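You operate a simulated robot arm through the tools that you are given. There is no shell and no other tool. Be economical: measure what you need, move in short steps, check, and stop when the job is done.

Carry out the task below with a simulated robot arm. There is one attempt and no reset: what you move stays moved.

Task
Tension the lower belt to mark 5, using the 30 mm socket spanner.
Fine: the spanner from the belt table's ledge; loosen the lock nut first, park the spanner, turn the knob, tighten the nut; the spanner ends in its holder; leave the lower belt switched off. Set down upright: what you pick out.
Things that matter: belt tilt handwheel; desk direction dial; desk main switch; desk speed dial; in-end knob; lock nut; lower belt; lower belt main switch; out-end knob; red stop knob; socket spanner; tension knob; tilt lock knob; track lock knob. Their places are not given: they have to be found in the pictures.

The check looks at the end state, three seconds after you hand in, the way a careful person would. Anything else that was tipped, shoved, dropped, spilled or broken makes it a failure.

Robot
A 6-joint arm with a two-finger parallel gripper, fixed in place. Base frame: the origin is at the foot of the arm, x ahead of it, y to its left, z up. Readings come in cm, rad, newtons and seconds.
With the tool pointing down near the work surface it reaches from about 30 to 66 cm from the base axis. Its first joint turns from -2.007 to 2.007 rad. Payload 3.43 kg.
Tool frame: the origin (TCP) lies between the finger pads and is the grasp point; the fingertips stand 3.4 cm ahead of it; z points along the fingers, y is the line along which they close. Largest opening 12.8 cm; finger width 2.4, thickness 1.2; the body of the gripper, 4.8 by 13 cm, starts 9.6 cm behind the TCP.
Orientation is that of the tool frame in the base frame, as a unit quaternion [x, y, z, w]. With the fingers straight down and closing along the base's y, the tool's x points along the base's -x, its y along +y and its z along -z.

Tools
- The arm moves only by the tool drive_tool. Its argument "increments" is a list of rows, each a list of 6 numbers: the shift along the base's x, y, z in cm, then the turn, a rotation vector about the base's x, y, z in rad. In form: [[dx, dy, dz, rx, ry, rz], ...]. A call has 1 to 10 rows; each row is the pose to reach, as a shift and turn from the pose commanded when the call began. "gripper" is the opening, from 0 (shut) to 1 (fully open), set as the call begins (left out, the last holds). Rows are played at 5 a second. More than 5 cm and 0.15 rad between two rows, or a gripper value outside its range, and nothing of the call is played. Where a pose cannot be reached the arm comes as near as it can. A force on the tool above 40 N (or 10 N above the force at the start of the call, whichever is more), or a blocked arm, ends the call early, and 0.2 s more pass. Each finger travels about 15.3 cm/s and halts on what it meets, pressing with about 39 N; the grip force reading is that of the motor and also rises with nothing between the fingers. The clock runs only during rows and for 0.2 s after the last one: add rows that repeat a pose to give the fingers time. It gives the time, the measured TCP pose, the force on the tool (base axes), the opening and the grip force at its end, in the units of the frame above (readings bear some noise), with the torque about the TCP (base axes, N m) and any sound that the robot's microphone picked up.
- Cameras (640 x 400 px; columns grow to the right, rows downward): "scene" is fixed at [4.92, -65.06, 104.33]; the picture's right is [0.75, -0.66, 0.00], its down [-0.31, -0.35, -0.88] and it looks along [0.58, 0.66, -0.47] (base axes); focal length 311 px, centre (320, 200). "wrist" rides on the gripper at [7.6, -1.1, -16] in the tool frame; the picture's right is [0.15, 0.99, 0.00], its down [-0.88, 0.13, -0.46] and it looks along [-0.45, 0.07, 0.89] (tool axes); focal length 234 px, centre (320, 200).
- get_image(camera): a new picture of that camera. The clock stands still meanwhile.
- raise_lower(by): slides the trunk up (or, below 0, down) by that many cm; the arm rides with it, the base frame stays. It gives what a move gives, with no picture.
- probe_pixels(camera, pixels): there is no depth. For up to 12 entries [column, row, z] of the newest picture of that camera ("zoom" is the newest enlarged one), the place [x, y] in the base frame at which the ray of that pixel passes the height z, good to about 0.2 cm. The clock stands still meanwhile.
- zoom(camera, box): a new picture of the part [left, top, right, bottom] of that camera's present view, enlarged. The clock stands still meanwhile.
- close_job(): hands the job in; it is judged then, once.

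Keep the steps short. Do not move on a guess: measure, check each grasp and each placing, and mend mistakes. In all there are 80 turns and 46 pictures (those below and enlarged ones count). Leave the gripper open and the arm clear of the work at the hand-in unless told otherwise, and finish with a single line.

The tools are called after "Emit:" as name(argument=value, ...) on one line, values as JSON. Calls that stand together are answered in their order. drive_tool: Moves the arm, as the interface text tells. Its arguments: {"type":"object","properties":{"increments":{"type":"array"},"gripper":{"type":"number"}},"required":["increments"]} The other tools are called the same way: raise_lower (by) slides the trunk up or down; get_image (camera) takes a picture; probe_pixels (camera, pixels) gives the place at which the rays of pixels pass given heights; zoom (camera, box) takes an enlarged picture of a part of a camera's view; close_job () hands the job in.

At the start:

```text
time: 0.0
tool_pos: [33.5, -24.59, 78.78]
ee_rot: [0.0, 1.0, 0.0, -0.001]
force: [-0.3, -0.1, -0.6]
torque: [0.03, 0.03, -0.01]
gripper_width: 12.79
gripper_force: 0.0
trunk travel left (down, up): [-52.5, 46.5]
```

scene: 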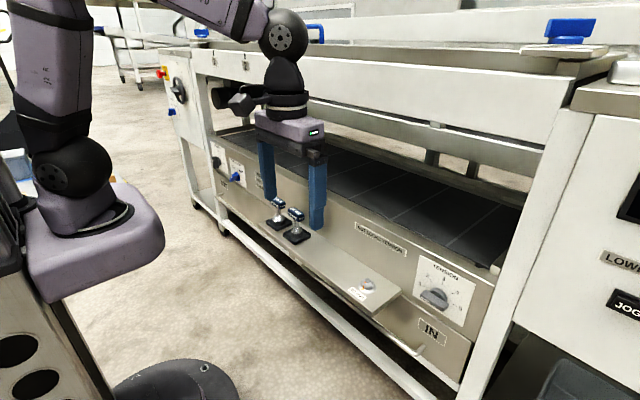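
wrist: 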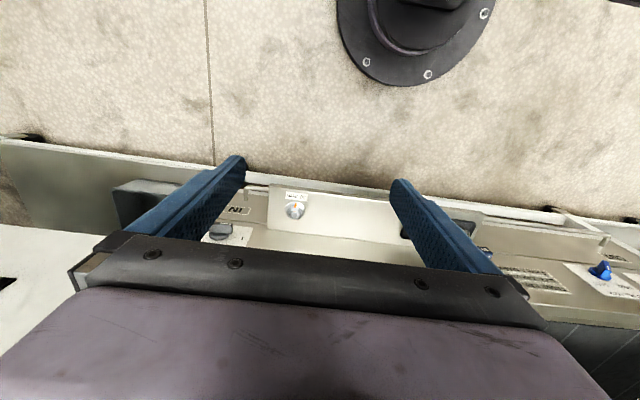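

I see two spanners on the ledge near (275,210) and (295,225), a nut or lock at (367,285), and the tension knob at (435,298). I'll enlarge these areas to read the labels.

Emit:
zoom(camera="scene", box=[240, 180, 340, 260])

Emit:
zoom(camera="scene", box=[340, 235, 500, 350])

Emit:
zoom(camera="scene", box=[150, 60, 270, 210])

```text
5.00 times, centred on (290, 220) of scene
```

zoom: 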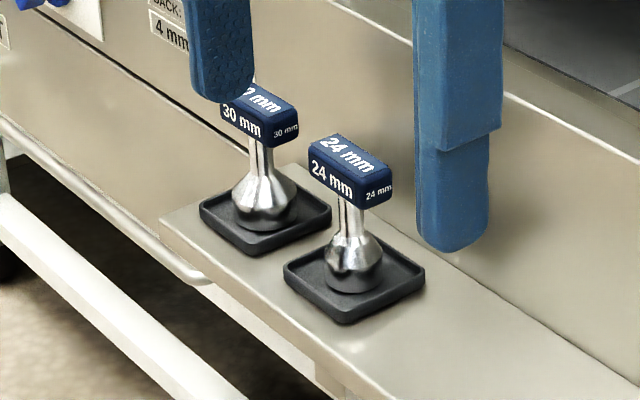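

```text
3.48 times, centred on (420, 292) of scene
```

zoom: 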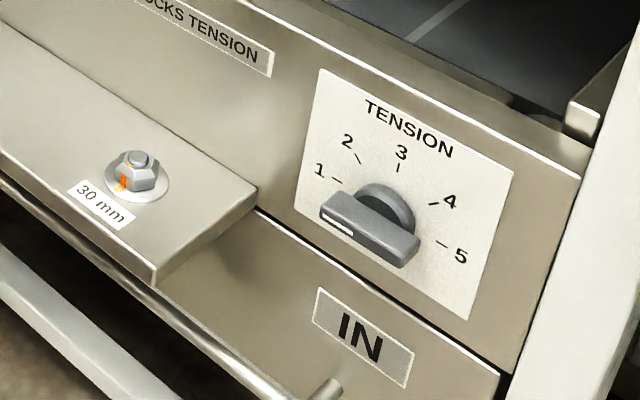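

```text
2.67 times, centred on (210, 135) of scene
```

zoom: 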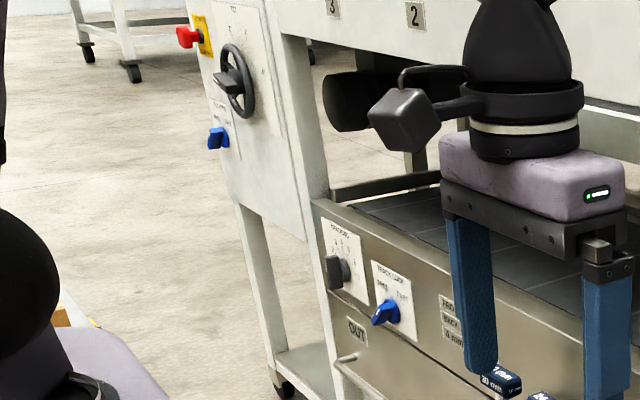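

The 30 mm spanner is the left one, its handle top near scene (277,203). The nut is 30 mm, and the knob's pointer sits below 1. Next I'll read the plates and the switch, and probe positions using a first nut height of about 46.

Emit:
zoom(camera="scene", box=[560, 150, 640, 330])

Emit:
probe_pixels(camera="scene", pixels=[[278, 226, 45], [278, 203, 55], [296, 238, 45], [367, 285, 46.5], [367, 288, 45], [401, 290, 45], [377, 313, 45], [272, 218, 45], [435, 298, 45], [435, 298, 40], [280, 235, 45]])

Emit:
zoom(camera="wrist", box=[190, 170, 350, 270])

```text
2.22 times, centred on (600, 240) of scene
```

zoom: 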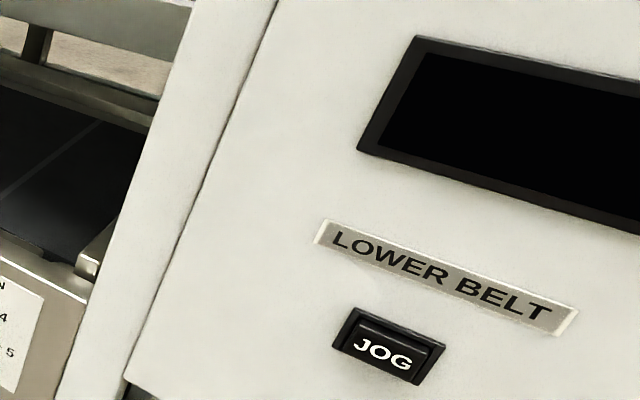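

```text
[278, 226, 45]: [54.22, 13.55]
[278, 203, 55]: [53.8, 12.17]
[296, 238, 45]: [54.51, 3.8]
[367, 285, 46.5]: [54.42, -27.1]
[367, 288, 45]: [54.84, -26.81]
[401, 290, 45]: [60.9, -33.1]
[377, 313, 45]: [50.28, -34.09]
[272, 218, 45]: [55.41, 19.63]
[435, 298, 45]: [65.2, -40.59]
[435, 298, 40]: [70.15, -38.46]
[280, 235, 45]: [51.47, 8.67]
```

```text
4.00 times, centred on (270, 220) of wrist
```

zoom: 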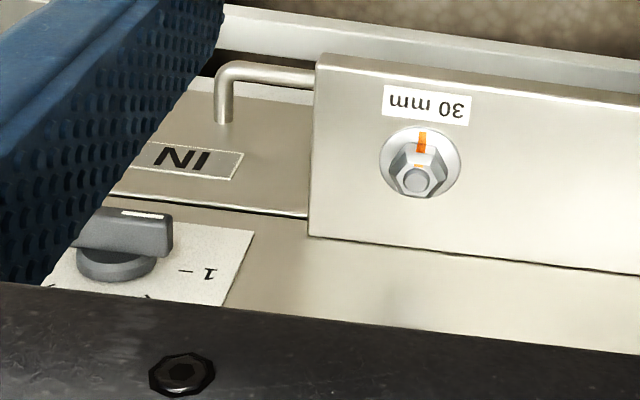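

The knob face and the nut with its orange witness mark are clear, and the desk display is dark, meaning off. Next I'll move the arm over to y≈12.5, staying high and behind the ledge, to look down at the spanners.

Emit:
drive_tool(increments=[[0, 5, 0, 0, 0, 0], [0, 10, 0, 0, 0, 0], [0, 15, 0, 0, 0, 0], [0, 20, 0, 0, 0, 0], [0, 25, 0, 0, 0, 0], [0, 30, 0, 0, 0, 0], [0, 35, 0, 0, 0, 0], [2.5, 37, 0, 0, 0, 0], [2.5, 37, 0, 0, 0, 0]])

Emit:
get_image(camera="wrist")

Emit:
get_image(camera="scene")

```text
time: 2.0
tool_pos: [35.93, 12.32, 78.63]
ee_rot: [0.0, 1.0, 0.0, 0.0]
force: [0.8, 0.3, 0.4]
torque: [-0.03, 0.0, -0.03]
gripper_width: 12.81
gripper_force: 0.1
trunk travel left (down, up): [-52.5, 46.5]
```

```text
38 pictures are left
```

wrist: 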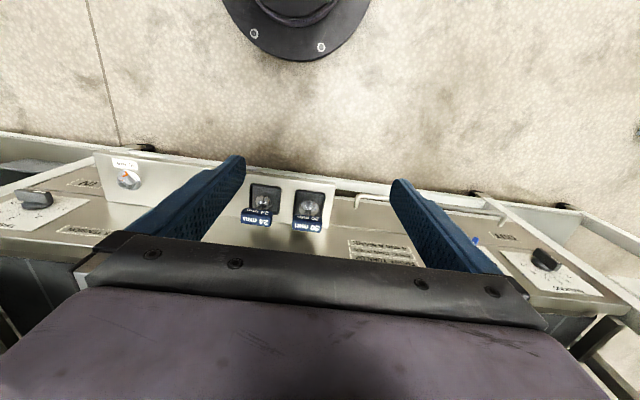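

```text
37 pictures are left
```

scene: 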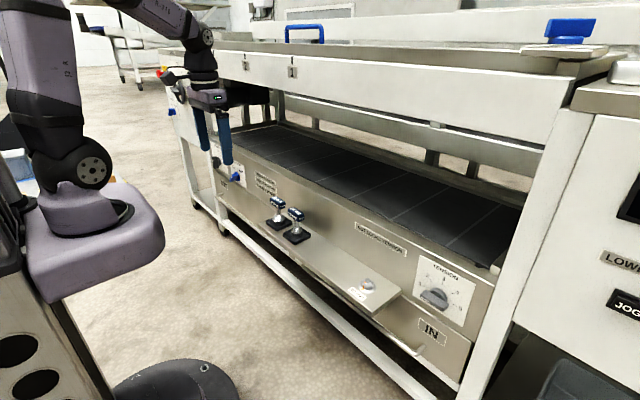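

The view is clear. I'll zoom both cameras on the spanners to triangulate the handle and the holder.

Emit:
zoom(camera="wrist", box=[230, 165, 350, 240])

Emit:
zoom(camera="scene", box=[240, 165, 340, 255])

```text
5.33 times, centred on (290, 202) of wrist
```

zoom: 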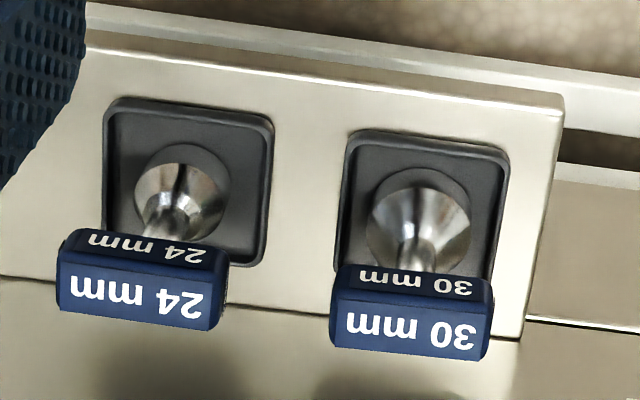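

```text
4.44 times, centred on (290, 210) of scene
```

zoom: 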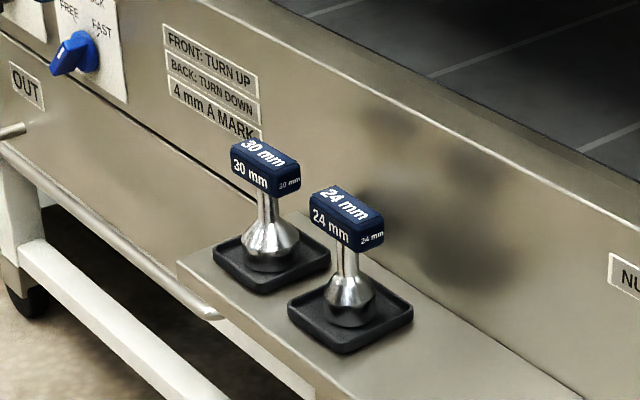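

Probing the handle top and the tray base on the newest zoom (scene) and on the wrist picture, at several heights.

Emit:
probe_pixels(camera="zoom", pixels=[[265, 154, 52], [265, 154, 56], [265, 154, 60], [233, 160, 56], [275, 178, 56], [300, 163, 56], [271, 262, 45], [328, 272, 45], [178, 263, 45], [280, 295, 45], [300, 235, 45], [213, 262, 45]])

Emit:
probe_pixels(camera="wrist", pixels=[[306.9, 226, 52], [306.9, 226, 56], [306.9, 226, 60], [293.3, 217.5, 56], [322, 220.5, 56], [309.5, 206, 45], [335, 183, 45], [328, 228, 45], [296, 190.5, 45], [325, 193, 45], [292.4, 229.8, 56], [319.8, 232, 56]])

```text
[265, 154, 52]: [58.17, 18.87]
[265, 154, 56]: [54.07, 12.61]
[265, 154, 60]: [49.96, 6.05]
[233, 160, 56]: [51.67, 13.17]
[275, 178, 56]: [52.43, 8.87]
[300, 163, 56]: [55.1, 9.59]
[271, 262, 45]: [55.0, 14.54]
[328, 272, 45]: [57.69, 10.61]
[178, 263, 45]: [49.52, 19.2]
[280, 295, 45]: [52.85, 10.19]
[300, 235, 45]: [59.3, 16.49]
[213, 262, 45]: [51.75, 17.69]
```

```text
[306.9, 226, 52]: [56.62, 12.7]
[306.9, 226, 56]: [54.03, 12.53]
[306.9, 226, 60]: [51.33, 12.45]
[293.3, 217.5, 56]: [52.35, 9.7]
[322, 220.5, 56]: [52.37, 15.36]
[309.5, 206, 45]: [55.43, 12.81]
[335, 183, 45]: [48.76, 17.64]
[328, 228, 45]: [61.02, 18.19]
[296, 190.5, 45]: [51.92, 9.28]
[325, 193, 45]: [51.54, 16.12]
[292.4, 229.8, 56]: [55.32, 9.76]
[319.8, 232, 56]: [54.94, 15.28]
```

Handle: centre (54.0, 12.5), top z≈56.0, 5.6 long along y and 3.0 along x. The ledge top is about z 46. Next I'll narrow the fingers to about 8 cm, so they fit between the two handles, and move above the 30 mm spanner.

Emit:
drive_tool(increments=[[4, 0.1, -2, 0, 0, 0], [8, 0.15, -4, 0, 0, 0], [12, 0.18, -6, 0, 0, 0], [15, 0.18, -8, 0, 0, 0], [18.1, 0.18, -10, 0, 0, 0], [18.1, 0.18, -13, 0, 0, 0], [18.1, 0.18, -16, 0, 0, 0], [18.1, 0.18, -17.5, 0, 0, 0], [18.1, 0.18, -17.5, 0, 0, 0]], gripper=0.625)

Emit:
get_image(camera="wrist")

Emit:
zoom(camera="scene", box=[220, 140, 340, 250])

```text
time: 4.0
tool_pos: [54.03, 12.46, 61.54]
ee_rot: [0.0, 1.0, 0.0, 0.0]
force: [-0.5, -1.0, -0.1]
torque: [0.0, 0.0, 0.01]
gripper_width: 7.98
gripper_force: 0.0
trunk travel left (down, up): [-52.5, 46.5]
```

```text
34 pictures are left
```

wrist: 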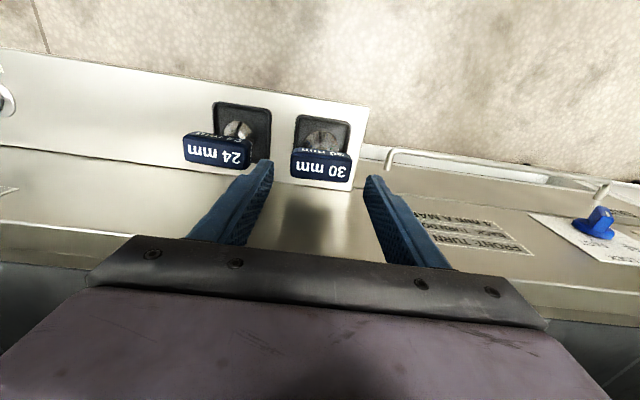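

```text
3.64 times, centred on (280, 195) of scene
```

zoom: 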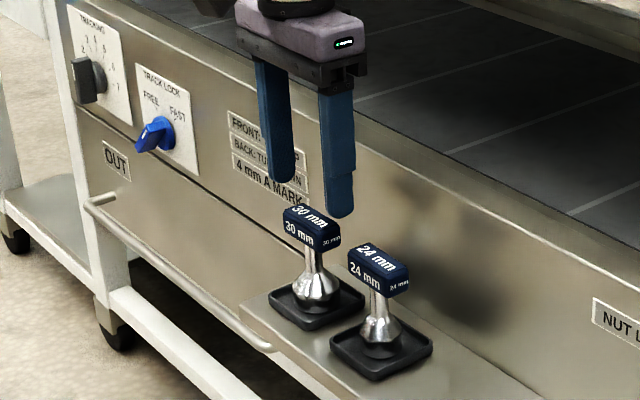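

The handle shows centred at (320,167) between the fingers at (262..375). I'll check its position once more before going down.

Emit:
probe_pixels(camera="wrist", pixels=[[291, 157, 56], [291, 173, 56], [351, 165, 56], [349, 181, 56], [320, 168, 56], [251, 150, 56], [250, 163, 56], [299, 116, 46.5], [350, 123, 46.5]])

```text
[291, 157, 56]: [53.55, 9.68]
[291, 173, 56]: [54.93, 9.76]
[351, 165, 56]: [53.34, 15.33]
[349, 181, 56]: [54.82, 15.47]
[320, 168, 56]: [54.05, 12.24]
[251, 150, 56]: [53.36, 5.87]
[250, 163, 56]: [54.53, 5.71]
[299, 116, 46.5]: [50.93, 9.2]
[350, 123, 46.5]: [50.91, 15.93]
```

Centre confirmed at about (54.05, 12.55). I'll lower to TCP z≈54.7 and then close.

Emit:
drive_tool(increments=[[0, 0.08, -2, 0, 0, 0], [0, 0.08, -4, 0, 0, 0], [0, 0.08, -5.5, 0, 0, 0], [0, 0.08, -6.85, 0, 0, 0], [0, 0.08, -6.85, 0, 0, 0]])

Emit:
drive_tool(increments=[[0, 0, 0, 0, 0, 0], [0, 0, 0, 0, 0, 0], [0, 0, 0, 0, 0, 0]], gripper=0.3)

Emit:
get_image(camera="wrist")

```text
time: 5.2
tool_pos: [54.12, 12.51, 54.57]
ee_rot: [0.0, 1.0, 0.0, 0.0]
force: [-0.2, -0.7, 0.1]
torque: [0.01, 0.0, 0.0]
gripper_width: 8.0
gripper_force: 0.0
trunk travel left (down, up): [-52.5, 46.5]
```

```text
time: 6.0
tool_pos: [54.09, 12.57, 54.51]
ee_rot: [0.0, 1.0, 0.001, 0.0]
force: [0.0, 0.4, 0.3]
torque: [0.05, -0.03, 0.02]
gripper_width: 6.0
gripper_force: 38.7
trunk travel left (down, up): [-52.5, 46.5]
```

```text
32 pictures are left
```

wrist: 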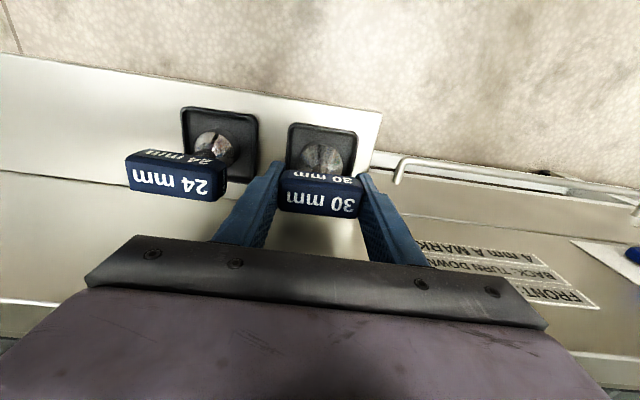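

The grip is holding at width 6.0, with 38.7 N. The holder pose to return to is TCP (54.09, 12.57, 54.51). Lifting straight up, then checking.

Emit:
drive_tool(increments=[[0, 0, 1.5, 0, 0, 0], [0, 0, 4, 0, 0, 0], [0, 0, 8, 0, 0, 0], [0, 0, 12, 0, 0, 0], [0, 0, 12, 0, 0, 0]])

Emit:
drive_tool(increments=[[-2, -5, 0, 0, 0, 0], [-4, -10, 0, 0, 0, 0], [-6, -15, 0, 0, 0, 0], [-8, -20, 0, 0, 0, 0], [-10, -25, 0, 0, 0, 0], [-12, -30, 0, 0, 0, 0], [-12, -35, 0, 0, 0, 0], [-12, -37, 0, 0, 0, 0], [-12, -37, 0, 0, 0, 0]])

Emit:
get_image(camera="wrist")

Emit:
get_image(camera="scene")

```text
time: 7.2
tool_pos: [54.08, 12.81, 66.49]
ee_rot: [0.0, 1.0, -0.001, 0.0]
force: [-0.5, -0.7, -2.0]
torque: [0.0, 0.02, -0.02]
gripper_width: 5.98
gripper_force: 39.0
trunk travel left (down, up): [-52.5, 46.5]
```

```text
refused: row 1 steps farther than a row can; nothing moved
```

```text
31 pictures are left
```

wrist: 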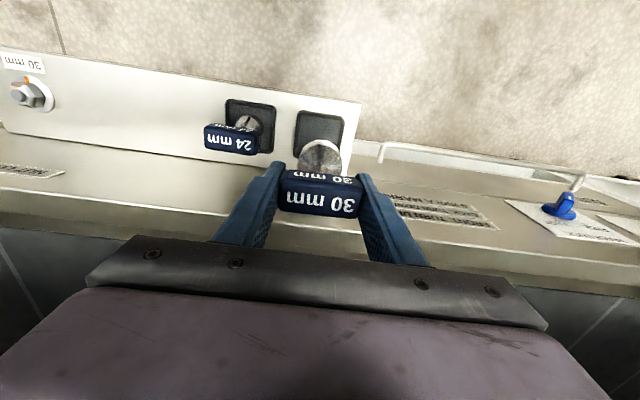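

```text
30 pictures are left
```

scene: 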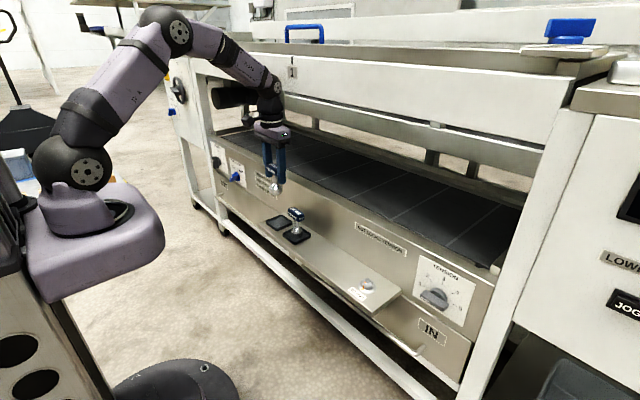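

The spanner is lifted and the holder is empty. Now I'll carry it towards the nut, held back at x≈44 so the wrist camera can see the nut.

Emit:
drive_tool(increments=[[-1.5, -4.5, 0, 0, 0, 0], [-3, -9, 0, 0, 0, 0], [-4.5, -13.5, 0, 0, 0, 0], [-6, -18, 0, 0, 0, 0], [-7.5, -22.5, 0, 0, 0, 0], [-9, -27, 0, 0, 0, 0], [-9, -31.5, 0, 0, 0, 0], [-9, -35, 0, 0, 0, 0], [-9, -35, 0, 0, 0, 0]])

Emit:
get_image(camera="wrist")

```text
time: 9.2
tool_pos: [45.11, -22.31, 66.49]
ee_rot: [0.001, 1.0, -0.001, 0.0]
force: [0.2, 0.6, -2.7]
torque: [0.02, 0.0, -0.01]
gripper_width: 5.96
gripper_force: 38.5
trunk travel left (down, up): [-52.5, 46.5]
```

```text
29 pictures are left
```

wrist: 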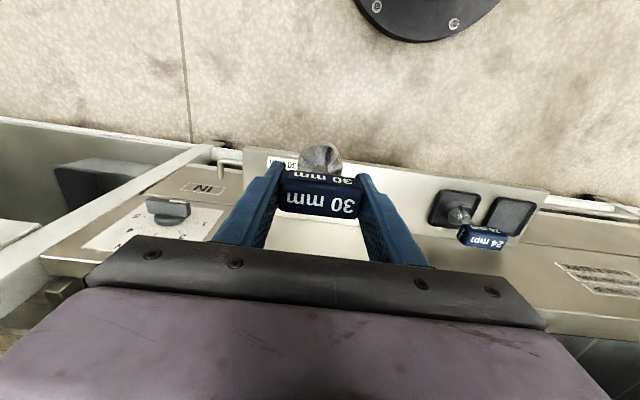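

The fingers hide the nut. I'll move to x≈54, y≈-14 so it shows up to the left of the tool.

Emit:
drive_tool(increments=[[3, 3, 0, 0, 0, 0], [6, 6, 0, 0, 0, 0], [9, 8.5, 0, 0, 0, 0], [9, 8.5, 0, 0, 0, 0]])

Emit:
get_image(camera="wrist")

Emit:
zoom(camera="wrist", box=[120, 70, 280, 170])

Emit:
zoom(camera="scene", box=[327, 260, 407, 310])

```text
time: 10.2
tool_pos: [54.02, -13.87, 66.48]
ee_rot: [0.0, 1.0, 0.0, 0.0]
force: [-0.4, -0.3, -2.3]
torque: [-0.01, 0.0, -0.01]
gripper_width: 5.96
gripper_force: 38.6
trunk travel left (down, up): [-52.5, 46.5]
```

```text
28 pictures are left
```

wrist: 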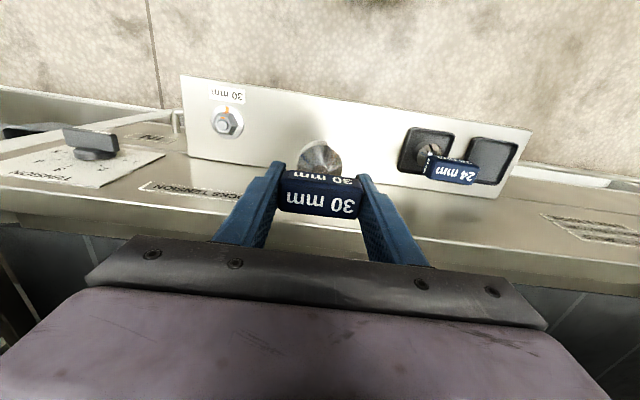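

```text
4.00 times, centred on (200, 120) of wrist
```

zoom: 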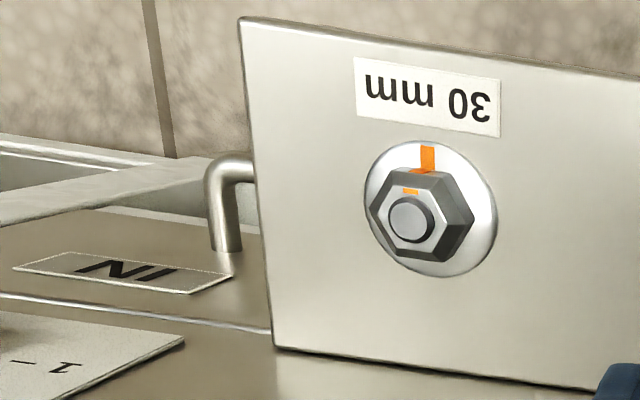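

```text
8.00 times, centred on (367, 285) of scene
```

zoom: 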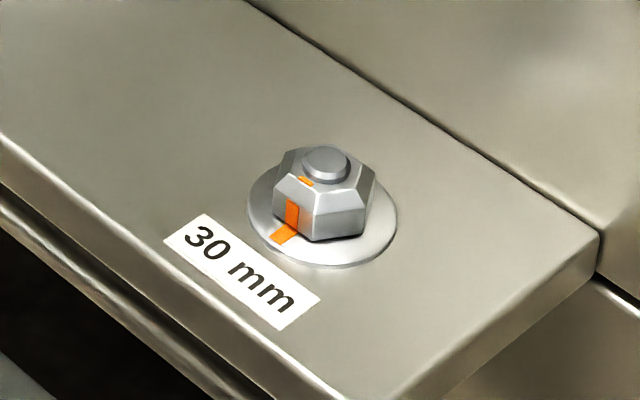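

Probing the washer centre and the nut's top and stud in both views.

Emit:
probe_pixels(camera="zoom", pixels=[[322, 218, 46], [326, 160, 48], [326, 160, 49], [326, 160, 50], [277, 160, 48], [375, 182, 48], [598, 235, 46], [287, 215, 47]])

Emit:
probe_pixels(camera="wrist", pixels=[[227.75, 122.3, 46], [222, 124, 48], [222, 124, 49], [222, 124, 50], [211.8, 122.5, 48], [238.8, 123.8, 48], [189, 156.5, 46], [180.5, 75, 46], [529, 131, 46]])

```text
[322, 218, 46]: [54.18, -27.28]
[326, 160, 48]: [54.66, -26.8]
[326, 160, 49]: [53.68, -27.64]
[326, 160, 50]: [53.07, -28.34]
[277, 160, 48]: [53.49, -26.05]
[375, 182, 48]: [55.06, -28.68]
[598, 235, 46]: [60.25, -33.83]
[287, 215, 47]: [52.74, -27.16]
```

```text
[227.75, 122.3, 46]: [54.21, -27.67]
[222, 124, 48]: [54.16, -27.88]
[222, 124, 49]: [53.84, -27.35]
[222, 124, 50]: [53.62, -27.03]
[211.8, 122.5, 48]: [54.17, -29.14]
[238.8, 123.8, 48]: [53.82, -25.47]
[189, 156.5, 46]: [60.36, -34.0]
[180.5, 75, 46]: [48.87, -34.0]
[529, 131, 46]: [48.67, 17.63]
```

Nut axis estimate: (54.1, -27.5), with the stud top at z≈49. The socket bottom is about 8.2 below TCP. I'll go above it with the bottom at z≈51 (TCP 59.2) and check the alignment.

Emit:
drive_tool(increments=[[0, -4.5, 0, 0, 0, 0], [0, -9, 0, 0, 0, 0], [0.07, -13.63, 0, 0, 0, 0], [0.07, -13.63, -3, 0, 0, 0], [0.07, -13.63, -6, 0, 0, 0], [0.07, -13.63, -7.3, 0, 0, 0], [0.07, -13.63, -7.3, 0, 0, 0]])

Emit:
zoom(camera="scene", box=[323, 235, 411, 305])

Emit:
zoom(camera="wrist", box=[260, 110, 400, 220])

```text
time: 11.8
tool_pos: [54.12, -27.42, 58.95]
ee_rot: [0.001, 1.0, 0.0, 0.0]
force: [-0.4, 0.6, -1.7]
torque: [-0.02, 0.01, -0.02]
gripper_width: 5.95
gripper_force: 39.0
trunk travel left (down, up): [-52.5, 46.5]
```

```text
5.71 times, centred on (367, 270) of scene
```

zoom: 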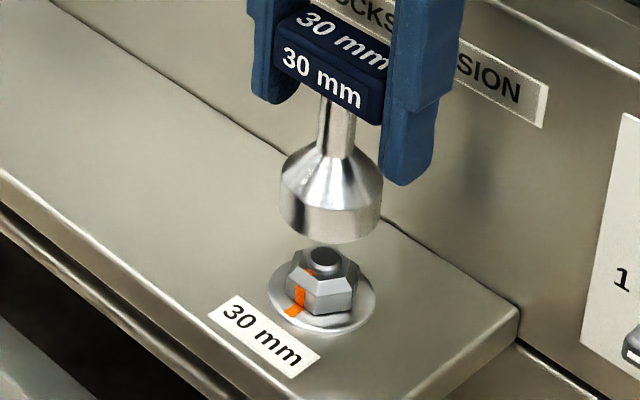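

```text
3.64 times, centred on (330, 165) of wrist
```

zoom: 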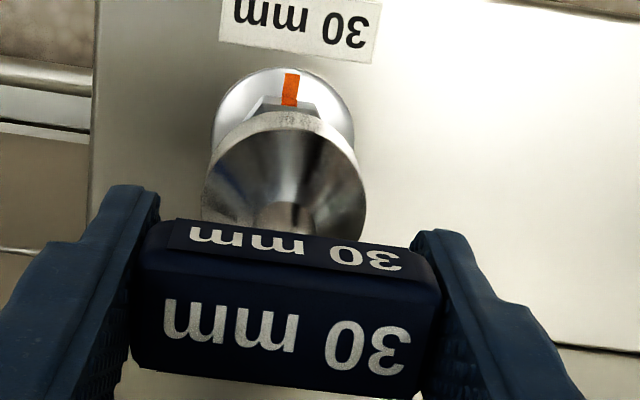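

The stem, socket and nut line up in both views: scene zoom (338,140) to (330,210) to (322,285). Now lowering slowly until contact.

Emit:
drive_tool(increments=[[0, 0, -1, 0, 0, 0], [0, 0, -1.8, 0, 0, 0], [0, 0, -2.3, 0, 0, 0], [0, 0, -2.8, 0, 0, 0], [0, 0, -3.2, 0, 0, 0], [0, 0, -3.2, 0, 0, 0]])

```text
time: 13.2
tool_pos: [54.26, -27.39, 55.93]
ee_rot: [0.0, 1.0, 0.0, 0.0]
force: [-0.4, 0.1, -2.8]
torque: [0.0, 0.01, 0.0]
gripper_width: 5.95
gripper_force: 38.7
trunk travel left (down, up): [-52.5, 46.5]
```

There's been no contact force down to z 55.9. Going on gently.

Emit:
drive_tool(increments=[[0, 0, -0.3, 0, 0, 0], [0, 0, -0.6, 0, 0, 0], [0, 0, -0.9, 0, 0, 0], [0, 0, -1.1, 0, 0, 0], [0, 0, -1.1, 0, 0, 0]])

Emit:
zoom(camera="scene", box=[323, 235, 411, 305])

```text
time: 14.4
tool_pos: [54.17, -27.61, 55.27]
ee_rot: [0.0, 1.0, -0.003, 0.003]
force: [-9.6, 0.3, 31.6]
torque: [0.06, 1.16, 0.02]
gripper_width: 5.97
gripper_force: 39.2
trunk travel left (down, up): [-52.5, 46.5]
```

```text
5.71 times, centred on (367, 270) of scene
```

zoom: 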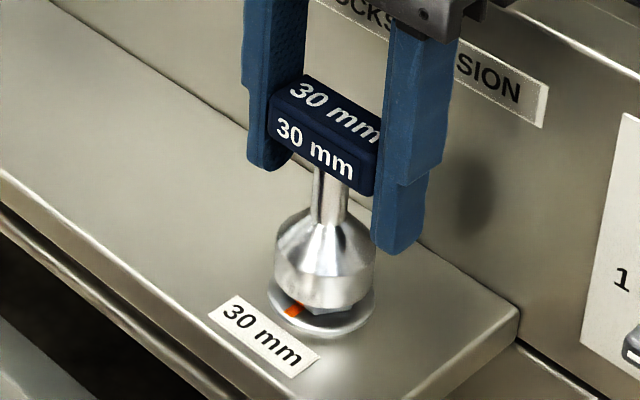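

Contact with 31 N at z 55.27, and a side force of -9.6 in x: the socket is sitting on the nut, not seated. I'll back off, shift slightly to -x, then feel down again.

Emit:
drive_tool(increments=[[0, 0, 0.7, 0, 0, 0], [-0.15, 0.05, 0.7, 0, 0, 0], [-0.15, 0.05, 0.3, 0, 0, 0], [-0.15, 0.05, 0.15, 0, 0, 0], [-0.15, 0.05, 0.15, 0, 0, 0]])

```text
time: 15.6
tool_pos: [54.02, -27.37, 55.25]
ee_rot: [0.0, 1.0, -0.002, 0.004]
force: [2.7, -6.4, 23.1]
torque: [-0.41, -0.19, 0.03]
gripper_width: 5.96
gripper_force: 38.9
trunk travel left (down, up): [-52.5, 46.5]
```

Still resting on the nut rim at z≈55.25, with small side forces, so the position is close and the hex angle is off. I'll press lightly and turn counter-clockwise to find the flats.

Emit:
drive_tool(increments=[[0.04, -0.06, 0.1, 0, 0, 0], [0.04, -0.06, 0.05, 0, 0, 0.07], [0.04, -0.06, 0.05, 0, 0, 0.14], [0.04, -0.06, 0.05, 0, 0, 0.2], [0.04, -0.06, 0.05, 0, 0, 0.26], [0.04, -0.06, 0.05, 0, 0, 0.26]])

```text
time: 17.0
tool_pos: [54.13, -27.48, 55.28]
ee_rot: [-0.13, 0.991, -0.003, 0.003]
force: [7.9, 0.2, 20.2]
torque: [0.02, -0.56, -0.03]
gripper_width: 5.98
gripper_force: 39.0
trunk travel left (down, up): [-52.5, 46.5]
```

Still on the rim with no torque about z. Continuing the turn to 0.55 rad.

Emit:
drive_tool(increments=[[0.02, 0, 0, 0, 0, 0.05], [0.02, 0, 0, 0, 0, 0.1], [0.02, 0, 0, 0, 0, 0.15], [0.02, 0, 0, 0, 0, 0.2], [0.02, 0, 0, 0, 0, 0.25], [0.02, 0, 0, 0, 0, 0.29], [0.02, 0, 0, 0, 0, 0.29]])

```text
time: 18.6
tool_pos: [54.09, -27.38, 55.25]
ee_rot: [-0.272, 0.962, -0.002, 0.001]
force: [1.9, 3.2, 23.3]
torque: [0.27, -0.23, -0.01]
gripper_width: 5.96
gripper_force: 39.2
trunk travel left (down, up): [-52.5, 46.5]
```

I've turned 0.55 rad without a drop. I'll look to see whether the socket or the nut moved.

Emit:
zoom(camera="scene", box=[339, 255, 395, 305])

Emit:
zoom(camera="wrist", box=[260, 90, 400, 220])

```text
8.00 times, centred on (367, 280) of scene
```

zoom: 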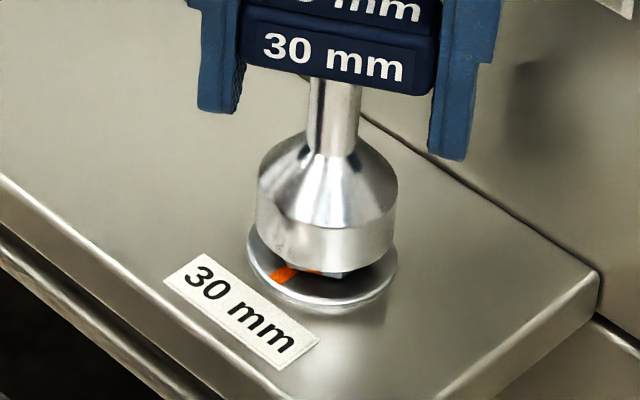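

```text
3.08 times, centred on (330, 155) of wrist
```

zoom: 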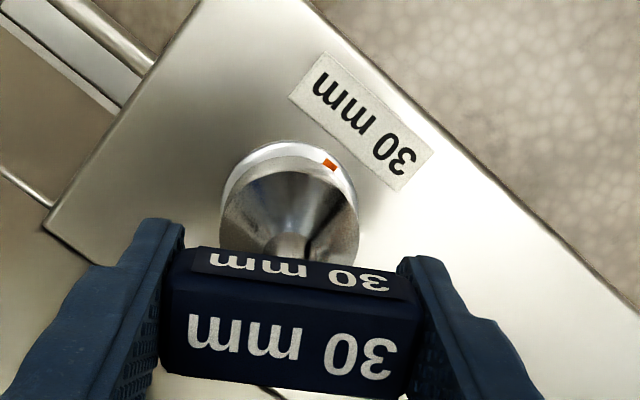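

The orange mark on the nut at (310,270) has moved off the washer mark at (285,275), so the socket is engaged and the nut turned with it. I'll carry on loosening counter-clockwise by another 1.05 rad with lighter pressure.

Emit:
drive_tool(increments=[[0, 0, 0.1, 0, 0, 0], [0, 0, 0.1, 0, 0, 0.13], [0, 0, 0.1, 0, 0, 0.26], [0, 0, 0.1, 0, 0, 0.39], [0, 0, 0.1, 0, 0, 0.52], [0, 0, 0.1, 0, 0, 0.65], [0, 0, 0.1, 0, 0, 0.78], [0, 0, 0.1, 0, 0, 0.91], [0, 0, 0.1, 0, 0, 1.04], [0, 0, 0.1, 0, 0, 1.04]])

Emit:
zoom(camera="scene", box=[339, 255, 395, 305])

```text
time: 20.8
tool_pos: [53.95, -27.37, 55.17]
ee_rot: [0.715, -0.7, 0.001, 0.0]
force: [-0.3, 1.9, 19.5]
torque: [0.12, -0.03, -0.15]
gripper_width: 5.98
gripper_force: 38.7
trunk travel left (down, up): [-52.5, 46.5]
```

```text
8.00 times, centred on (367, 280) of scene
```

zoom: 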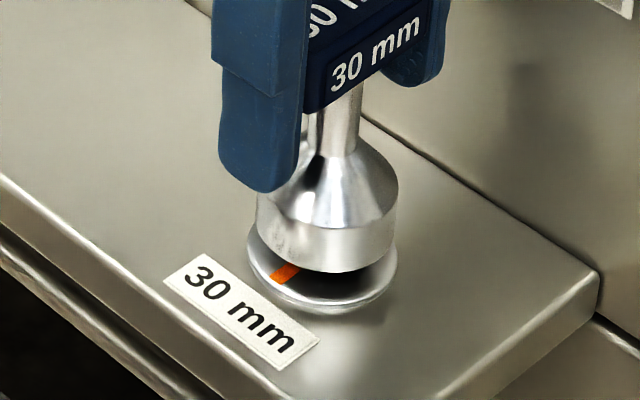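

The nut's mark is out of sight now. I'll lift the spanner clear and look at the nut itself.

Emit:
drive_tool(increments=[[0, 0, 1, 0, 0, 0], [0, 0, 3, 0, 0, 0], [0, 0, 6, 0, 0, 0], [0, 0, 6, 0, 0, 0]])

Emit:
zoom(camera="scene", box=[333, 230, 413, 310])

```text
time: 21.8
tool_pos: [54.0, -27.63, 61.15]
ee_rot: [0.714, -0.7, -0.001, 0.0]
force: [1.3, -0.6, -3.0]
torque: [-0.01, -0.01, 0.01]
gripper_width: 5.96
gripper_force: 39.5
trunk travel left (down, up): [-52.5, 46.5]
```

```text
5.00 times, centred on (373, 270) of scene
```

zoom: 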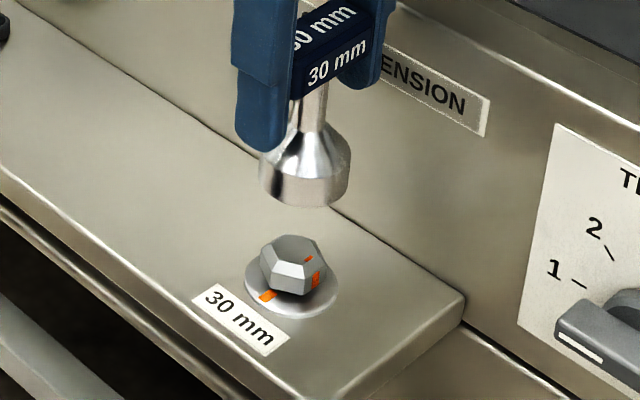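

The nut has clearly turned about a quarter turn: its mark now faces right, and it has risen over the stud. For margin I'll seat the spanner again and loosen a further 0.8 rad or so.

Emit:
drive_tool(increments=[[0, 0.1, -3, 0, 0, 0], [0, 0.1, -4.5, 0, 0, 0], [0, 0.1, -5.3, 0, 0, 0], [0, 0.1, -5.8, 0, 0, 0], [0, 0.1, -5.8, 0, 0, 0.13], [0, 0.1, -5.8, 0, 0, 0.26], [0, 0.1, -5.8, 0, 0, 0.39], [0, 0.1, -5.8, 0, 0, 0.52], [0, 0.1, -5.8, 0, 0, 0.65], [0, 0.1, -5.8, 0, 0, 0.78]])

```text
time: 24.0
tool_pos: [53.95, -27.48, 55.26]
ee_rot: [0.927, -0.376, 0.0, 0.0]
force: [-2.1, -3.2, -2.6]
torque: [-0.13, 0.13, -0.02]
gripper_width: 6.0
gripper_force: 38.6
trunk travel left (down, up): [-52.5, 46.5]
```

It turned smoothly with no side load. Lifting off and rotating back in the air, then a look at the nut.

Emit:
drive_tool(increments=[[0, 0, 1, 0, 0, 0], [0, 0, 3.5, 0, 0, 0], [0, 0, 7, 0, 0, 0], [0, 0, 10, 0, 0, -0.14], [0, 0, 11.3, 0, 0, -0.28], [0, 1, 11.3, 0, 0, -0.42], [0, 4, 11.3, 0, 0, -0.56], [0, 8, 11.3, 0, 0, -0.7], [0, 12, 11.3, 0, 0, -0.84], [0, 12, 11.3, 0, 0, -0.84]])

Emit:
zoom(camera="scene", box=[327, 250, 407, 310])

```text
time: 26.2
tool_pos: [53.93, -15.24, 66.58]
ee_rot: [-0.692, 0.722, -0.001, 0.0]
force: [-0.6, 0.5, -3.1]
torque: [-0.02, -0.01, -0.02]
gripper_width: 5.99
gripper_force: 38.8
trunk travel left (down, up): [-52.5, 46.5]
```

```text
6.67 times, centred on (367, 280) of scene
```

zoom: 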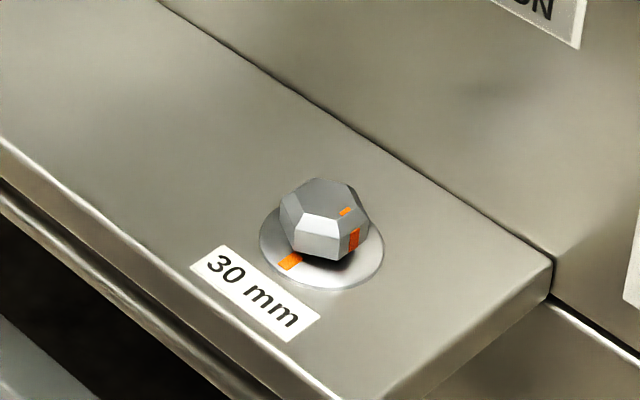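

The nut mark sits a good quarter turn off, and the nut is visibly loose with a gap under it. Now I'll rotate back by 1.528 rad and carry the spanner to above its holder.

Emit:
drive_tool(increments=[[0.02, 3, 0, 0, 0, -0.145], [0.04, 6, 0, 0, 0, -0.29], [0.06, 9, 0, 0, 0, -0.435], [0.08, 12, 0, 0, 0, -0.58], [0.1, 15, 0, 0, 0, -0.725], [0.12, 18, 0, 0, 0, -0.87], [0.14, 21, 0, 0, 0, -1.015], [0.16, 24, 0, 0, 0, -1.16], [0.16, 27, 0, 0, 0, -1.305], [0.16, 27.81, 0, 0, 0, -1.45]])

Emit:
drive_tool(increments=[[0, 0, 0, 0, 0, -0.078], [0, 0, 0, 0, 0, -0.078]])

Emit:
zoom(camera="wrist", box=[240, 80, 400, 220])

```text
time: 28.4
tool_pos: [54.12, 12.36, 66.61]
ee_rot: [-0.039, 0.999, 0.0, 0.001]
force: [1.0, -0.1, -1.8]
torque: [-0.03, 0.0, 0.01]
gripper_width: 6.0
gripper_force: 39.8
trunk travel left (down, up): [-52.5, 46.5]
```

```text
time: 29.0
tool_pos: [54.22, 12.32, 66.52]
ee_rot: [-0.001, 1.0, 0.001, 0.0]
force: [0.0, -0.6, -3.4]
torque: [0.02, 0.0, 0.02]
gripper_width: 5.97
gripper_force: 39.2
trunk travel left (down, up): [-52.5, 46.5]
```

```text
2.86 times, centred on (320, 150) of wrist
```

zoom: 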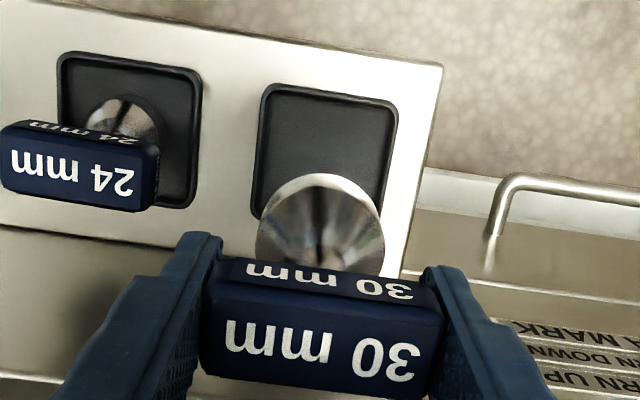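

Summing the commanded shifts, the offset from the pick pose is (+0.14, -0.23, +12.2). I'll undo exactly that and set the spanner down into its tray.

Emit:
drive_tool(increments=[[-0.14, 0.23, 0, 0, 0, 0], [-0.14, 0.23, -4, 0, 0, 0], [-0.14, 0.23, -8, 0, 0, 0], [-0.14, 0.23, -10.5, 0, 0, 0], [-0.14, 0.23, -11.5, 0, 0, 0], [-0.14, 0.23, -12, 0, 0, 0], [-0.14, 0.23, -12.15, 0, 0, 0], [-0.14, 0.23, -12.15, 0, 0, 0]])

Emit:
zoom(camera="scene", box=[240, 165, 340, 255])

```text
time: 30.8
tool_pos: [54.11, 12.7, 54.51]
ee_rot: [-0.001, 1.0, 0.0, 0.0]
force: [-1.4, -1.9, 2.3]
torque: [-0.02, 0.22, 0.08]
gripper_width: 5.95
gripper_force: 38.8
trunk travel left (down, up): [-52.5, 46.5]
```

```text
4.44 times, centred on (290, 210) of scene
```

zoom: 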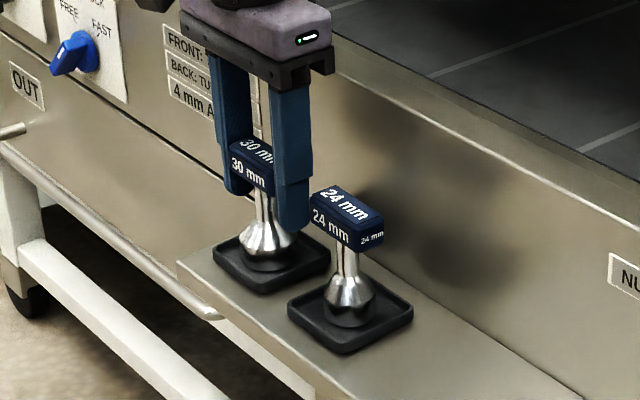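

The spanner sits in its tray, upright, with light contact. Opening to 0.625 (clear of the 24 mm handle), then straight up.

Emit:
drive_tool(increments=[[0, 0, 0, 0, 0, 0], [0, 0, 0, 0, 0, 0], [0, 0, 0.5, 0, 0, 0], [0, 0, 4, 0, 0, 0], [0, 0, 8, 0, 0, 0], [0, 0, 12, 0, 0, 0], [-4, 0, 14, 0, 0, 0]], gripper=0.625)

Emit:
zoom(camera="scene", box=[240, 165, 340, 255])

Emit:
zoom(camera="scene", box=[400, 245, 490, 325])

```text
time: 32.4
tool_pos: [50.0, 12.71, 68.53]
ee_rot: [-0.001, 1.0, 0.0, -0.001]
force: [0.1, 0.0, -0.7]
torque: [0.02, 0.02, -0.02]
gripper_width: 8.01
gripper_force: 0.0
trunk travel left (down, up): [-52.5, 46.5]
```

```text
4.44 times, centred on (290, 210) of scene
```

zoom: 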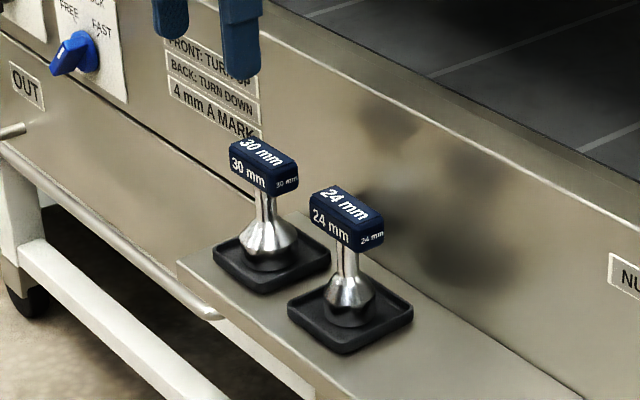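

```text
5.00 times, centred on (445, 285) of scene
```

zoom: 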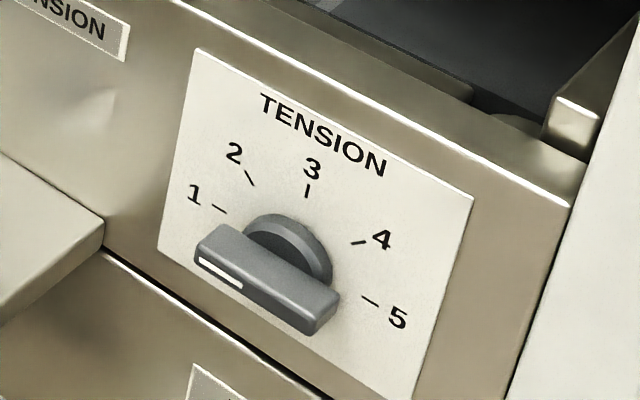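

The spanner is parked upright in its tray. The dial reads 1 (left, horizontal) to 5 (right, horizontal), and the pointer is at about 1. So the knob must turn about 180° clockwise as seen from the front. I'll retreat and begin swinging the tool to horizontal.

Emit:
drive_tool(increments=[[-4, -3, 0, 0, 0, 0], [-8, -6, 0, 0, 0, 0], [-12, -9, 0, 0, 0, 0], [-14, -13.5, 0, 0, 0, 0], [-14, -18, 0, 0, 0, 0], [-14, -22.5, 0, 0, 0, 0], [-14, -27, 0, 0, 0, 0], [-14, -31.5, 0, 0, 0, 0], [-14, -36, 0, 0, 0, 0], [-14, -40.5, 0, 0, 0, 0]])

Emit:
drive_tool(increments=[[0, -2, 0, 0, -0.14, 0], [0, -4, 0, 0, -0.28, 0], [0, -6, 0, 0, -0.42, 0], [0, -8, 0, 0, -0.56, 0], [0, -10, 0, 0, -0.7, 0], [0, -11, 0, 0, -0.84, 0], [0, -11, 0, 0, -0.98, 0], [0, -11, 0, 0, -1.12, 0], [0, -11, 0, 0, -1.12, 0]])

Emit:
get_image(camera="wrist")

Emit:
get_image(camera="scene")

```text
time: 34.6
tool_pos: [36.11, -27.76, 68.49]
ee_rot: [-0.002, 1.0, 0.0, 0.0]
force: [-0.2, -0.2, 0.4]
torque: [-0.02, 0.05, 0.02]
gripper_width: 8.01
gripper_force: 0.1
trunk travel left (down, up): [-52.5, 46.5]
```

```text
time: 36.6
tool_pos: [36.1, -38.69, 68.53]
ee_rot: [0.0, 0.846, -0.001, 0.533]
force: [-0.6, -0.1, 0.3]
torque: [-0.01, 0.0, 0.01]
gripper_width: 8.04
gripper_force: 0.1
trunk travel left (down, up): [-52.5, 46.5]
```

```text
13 pictures are left
```

wrist: 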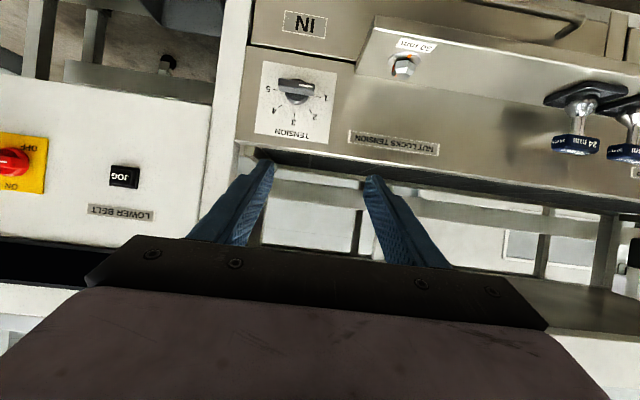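

```text
12 pictures are left
```

scene: 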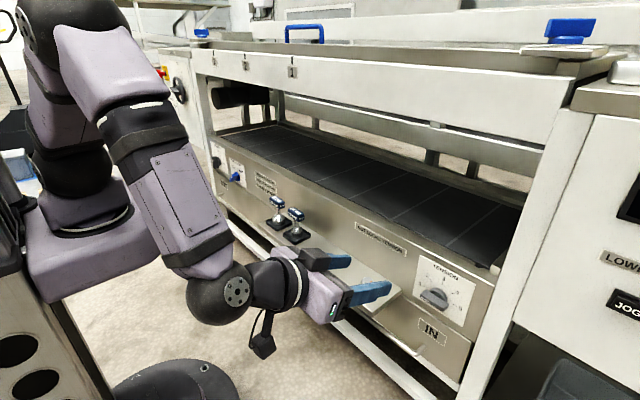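

The wrist view shows the whole dial: the bar runs from (277,83) to (316,90), with the plate around it. Only 12 pictures are left, so I'll get the geometry by probing.

Emit:
probe_pixels(camera="wrist", pixels=[[296, 86, 38], [296, 86, 41], [296, 86, 44], [298, 97, 38], [298, 97, 41], [298, 97, 44], [263, 62, 38], [337, 72, 38], [254, 133, 45], [328, 143, 45], [240, 140, 46], [363, 50, 46]])

Emit:
probe_pixels(camera="scene", pixels=[[433, 298, 38], [433, 298, 41], [433, 298, 44], [436, 292, 38], [436, 292, 41], [436, 292, 44], [420, 255, 48], [475, 283, 48], [414, 295, 38], [464, 326, 38]])

```text
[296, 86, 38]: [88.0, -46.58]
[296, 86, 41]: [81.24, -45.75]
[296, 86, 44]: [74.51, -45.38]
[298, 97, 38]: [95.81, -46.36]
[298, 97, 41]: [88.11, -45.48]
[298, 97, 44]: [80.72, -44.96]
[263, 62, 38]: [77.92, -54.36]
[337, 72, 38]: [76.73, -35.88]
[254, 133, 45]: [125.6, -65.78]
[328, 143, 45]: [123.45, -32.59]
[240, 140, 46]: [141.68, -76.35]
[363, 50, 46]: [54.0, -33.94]
```

```text
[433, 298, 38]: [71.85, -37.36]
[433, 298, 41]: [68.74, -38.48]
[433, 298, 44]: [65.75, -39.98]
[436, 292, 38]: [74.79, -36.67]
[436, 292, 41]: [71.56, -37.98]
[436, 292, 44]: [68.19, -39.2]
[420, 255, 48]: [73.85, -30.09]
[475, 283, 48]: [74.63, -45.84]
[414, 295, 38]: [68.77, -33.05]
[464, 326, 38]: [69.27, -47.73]
```

Computed knob axis: about y -43.3, z 51.5, with the panel at x≈60.5 and the bar front near x 58. First I finish pitching to horizontal while moving in front of the knob, then roll -90° so the fingers close vertically on the horizontal bar.

Emit:
drive_tool(increments=[[0, -2, -2, 0, -0.14, 0], [0, -4, -5, 0, -0.28, 0], [0, -4.6, -9, 0, -0.42, 0], [0, -4.6, -13, 0, -0.446, 0], [0, -4.6, -17, 0, -0.446, 0], [0, -4.6, -17, 0, -0.446, 0]])

Emit:
drive_tool(increments=[[0, 0, 0, -0.15, 0, 0], [0, 0, 0, -0.3, 0, 0], [0, 0, 0, -0.45, 0, 0], [0, 0, 0, -0.6, 0, 0], [0, 0, 0, -0.75, 0, 0], [0, 0, 0, -0.9, 0, 0], [0, 0, 0, -1.05, 0, 0], [0, 0, 0, -1.2, 0, 0], [0, 0, 0, -1.35, 0, 0], [0, 0, 0, -1.5, 0, 0]])

Emit:
drive_tool(increments=[[0, 0, 0, -0.071, 0, 0], [0, 0, 0, -0.071, 0, 0]])

Emit:
get_image(camera="wrist")

```text
time: 38.0
tool_pos: [35.92, -43.52, 51.39]
ee_rot: [-0.001, 0.709, 0.0, 0.705]
force: [-0.4, 0.4, 0.1]
torque: [0.0, 0.0, -0.01]
gripper_width: 7.99
gripper_force: 0.0
trunk travel left (down, up): [-52.5, 46.5]
```

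```text
time: 40.2
tool_pos: [40.86, -56.55, 66.61]
ee_rot: [-0.424, 0.617, -0.365, 0.553]
force: [-0.6, 0.9, 1.0]
torque: [0.04, 0.1, -0.09]
gripper_width: 8.0
gripper_force: 0.0
out of reach, approached as far as the arm can: row 2, 3, 4, 5, 6, 7, 8, 9, 10
trunk travel left (down, up): [-52.5, 46.5]
```

```text
time: 40.8
tool_pos: [41.05, -57.02, 67.43]
ee_rot: [-0.432, 0.616, -0.369, 0.546]
force: [-0.2, -0.2, 0.1]
torque: [0.01, -0.03, -0.03]
gripper_width: 8.02
gripper_force: 0.0
out of reach, approached as far as the arm can: row 1, 2
trunk travel left (down, up): [-52.5, 46.5]
```

```text
11 pictures are left
```

wrist: 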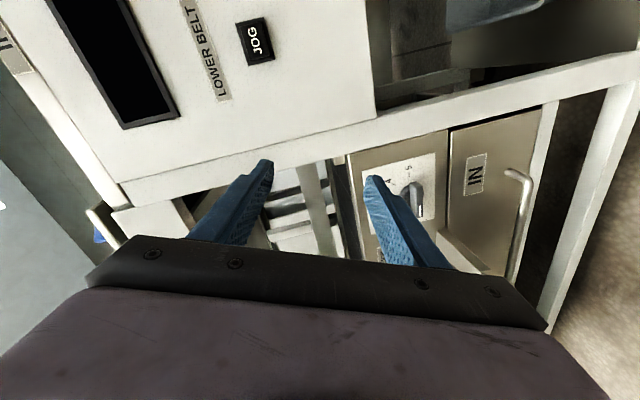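

The roll in the negative direction hits a joint limit. I'll undo it by turning back +1.571, then roll the other way (positive), which has the range for a 180° turn.

Emit:
drive_tool(increments=[[0, 0, 0, 0.15, 0, 0], [0, 0, 0, 0.3, 0, 0], [0, 0, 0, 0.45, 0, 0], [0, 0, 0, 0.6, 0, 0], [0, 0, 0, 0.75, 0, 0], [0, 0, 0, 0.9, 0, 0], [0, 0, 0, 1.05, 0, 0], [0, 0, 0, 1.2, 0, 0], [0, 0, 0, 1.35, 0, 0], [0, 0, 0, 1.5, 0, 0]])

Emit:
drive_tool(increments=[[0, 0, 0, 0.071, 0, 0], [0, 0, 0, 0.071, 0, 0]])

```text
time: 43.0
tool_pos: [40.38, -54.13, 68.3]
ee_rot: [0.045, 0.705, 0.131, 0.696]
force: [-0.8, -0.2, 0.3]
torque: [-0.01, 0.01, 0.0]
gripper_width: 8.0
gripper_force: 0.2
out of reach, approached as far as the arm can: row 2, 3, 4, 5, 6, 7, 8, 9, 10
trunk travel left (down, up): [-52.5, 46.5]
```

```text
time: 43.6
tool_pos: [40.4, -54.26, 68.32]
ee_rot: [0.067, 0.7, 0.156, 0.694]
force: [-0.1, -0.5, -0.1]
torque: [-0.03, -0.02, 0.01]
gripper_width: 7.97
gripper_force: 0.0
trunk travel left (down, up): [-52.5, 46.5]
```

The commanded pose is now reachable: tool yawed about 0.126 rad, roll about +0.31. I'll move back in front of the knob and take out the yaw.

Emit:
drive_tool(increments=[[-2.2, 3, -2, 0, 0, -0.06], [-4.4, 6, -5, 0, 0, -0.126], [-4.4, 8.5, -9, 0, 0, -0.126], [-4.4, 11, -13, 0, 0, -0.126], [-4.4, 11, -16.8, 0, 0, -0.126], [-4.4, 11, -16.8, 0, 0, -0.126]])

```text
time: 45.0
tool_pos: [36.59, -48.25, 49.43]
ee_rot: [0.11, 0.694, 0.113, 0.703]
force: [-0.4, 0.1, 0.7]
torque: [-0.01, -0.01, -0.02]
gripper_width: 8.01
gripper_force: 0.1
out of reach, approached as far as the arm can: row 1, 2, 3, 4, 5, 6
trunk travel left (down, up): [-52.5, 46.5]
```

The tool is horizontal now, roll +0.316, at (36.6, -48.25, 49.4), but near some joint limit. I'll test rolling in the positive direction while easing back towards y -43.5.

Emit:
drive_tool(increments=[[0, 0.5, 0.3, 0.14, 0, 0], [0, 1, 0.6, 0.28, 0, 0], [0, 2, 1, 0.42, 0, 0], [0, 3, 1.5, 0.56, 0, 0], [0, 4, 2, 0.7, 0, 0], [0, 4.8, 2, 0.84, 0, 0], [0, 4.8, 2, 0.84, 0, 0]])

```text
time: 46.6
tool_pos: [37.19, -47.3, 47.97]
ee_rot: [0.381, 0.592, 0.38, 0.6]
force: [0.1, -0.2, 0.2]
torque: [-0.01, -0.02, -0.01]
gripper_width: 8.01
gripper_force: 0.0
out of reach, approached as far as the arm can: row 1, 2, 3, 4, 5, 6, 7
trunk travel left (down, up): [-52.5, 46.5]
```

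Rolling works (now about 1.14), but the position is stuck on a different joint. A look at the arm's posture.

Emit:
get_image(camera="scene")

```text
10 pictures are left
```

scene: 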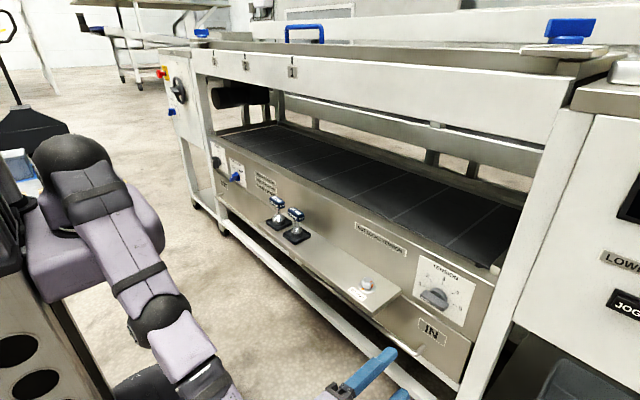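

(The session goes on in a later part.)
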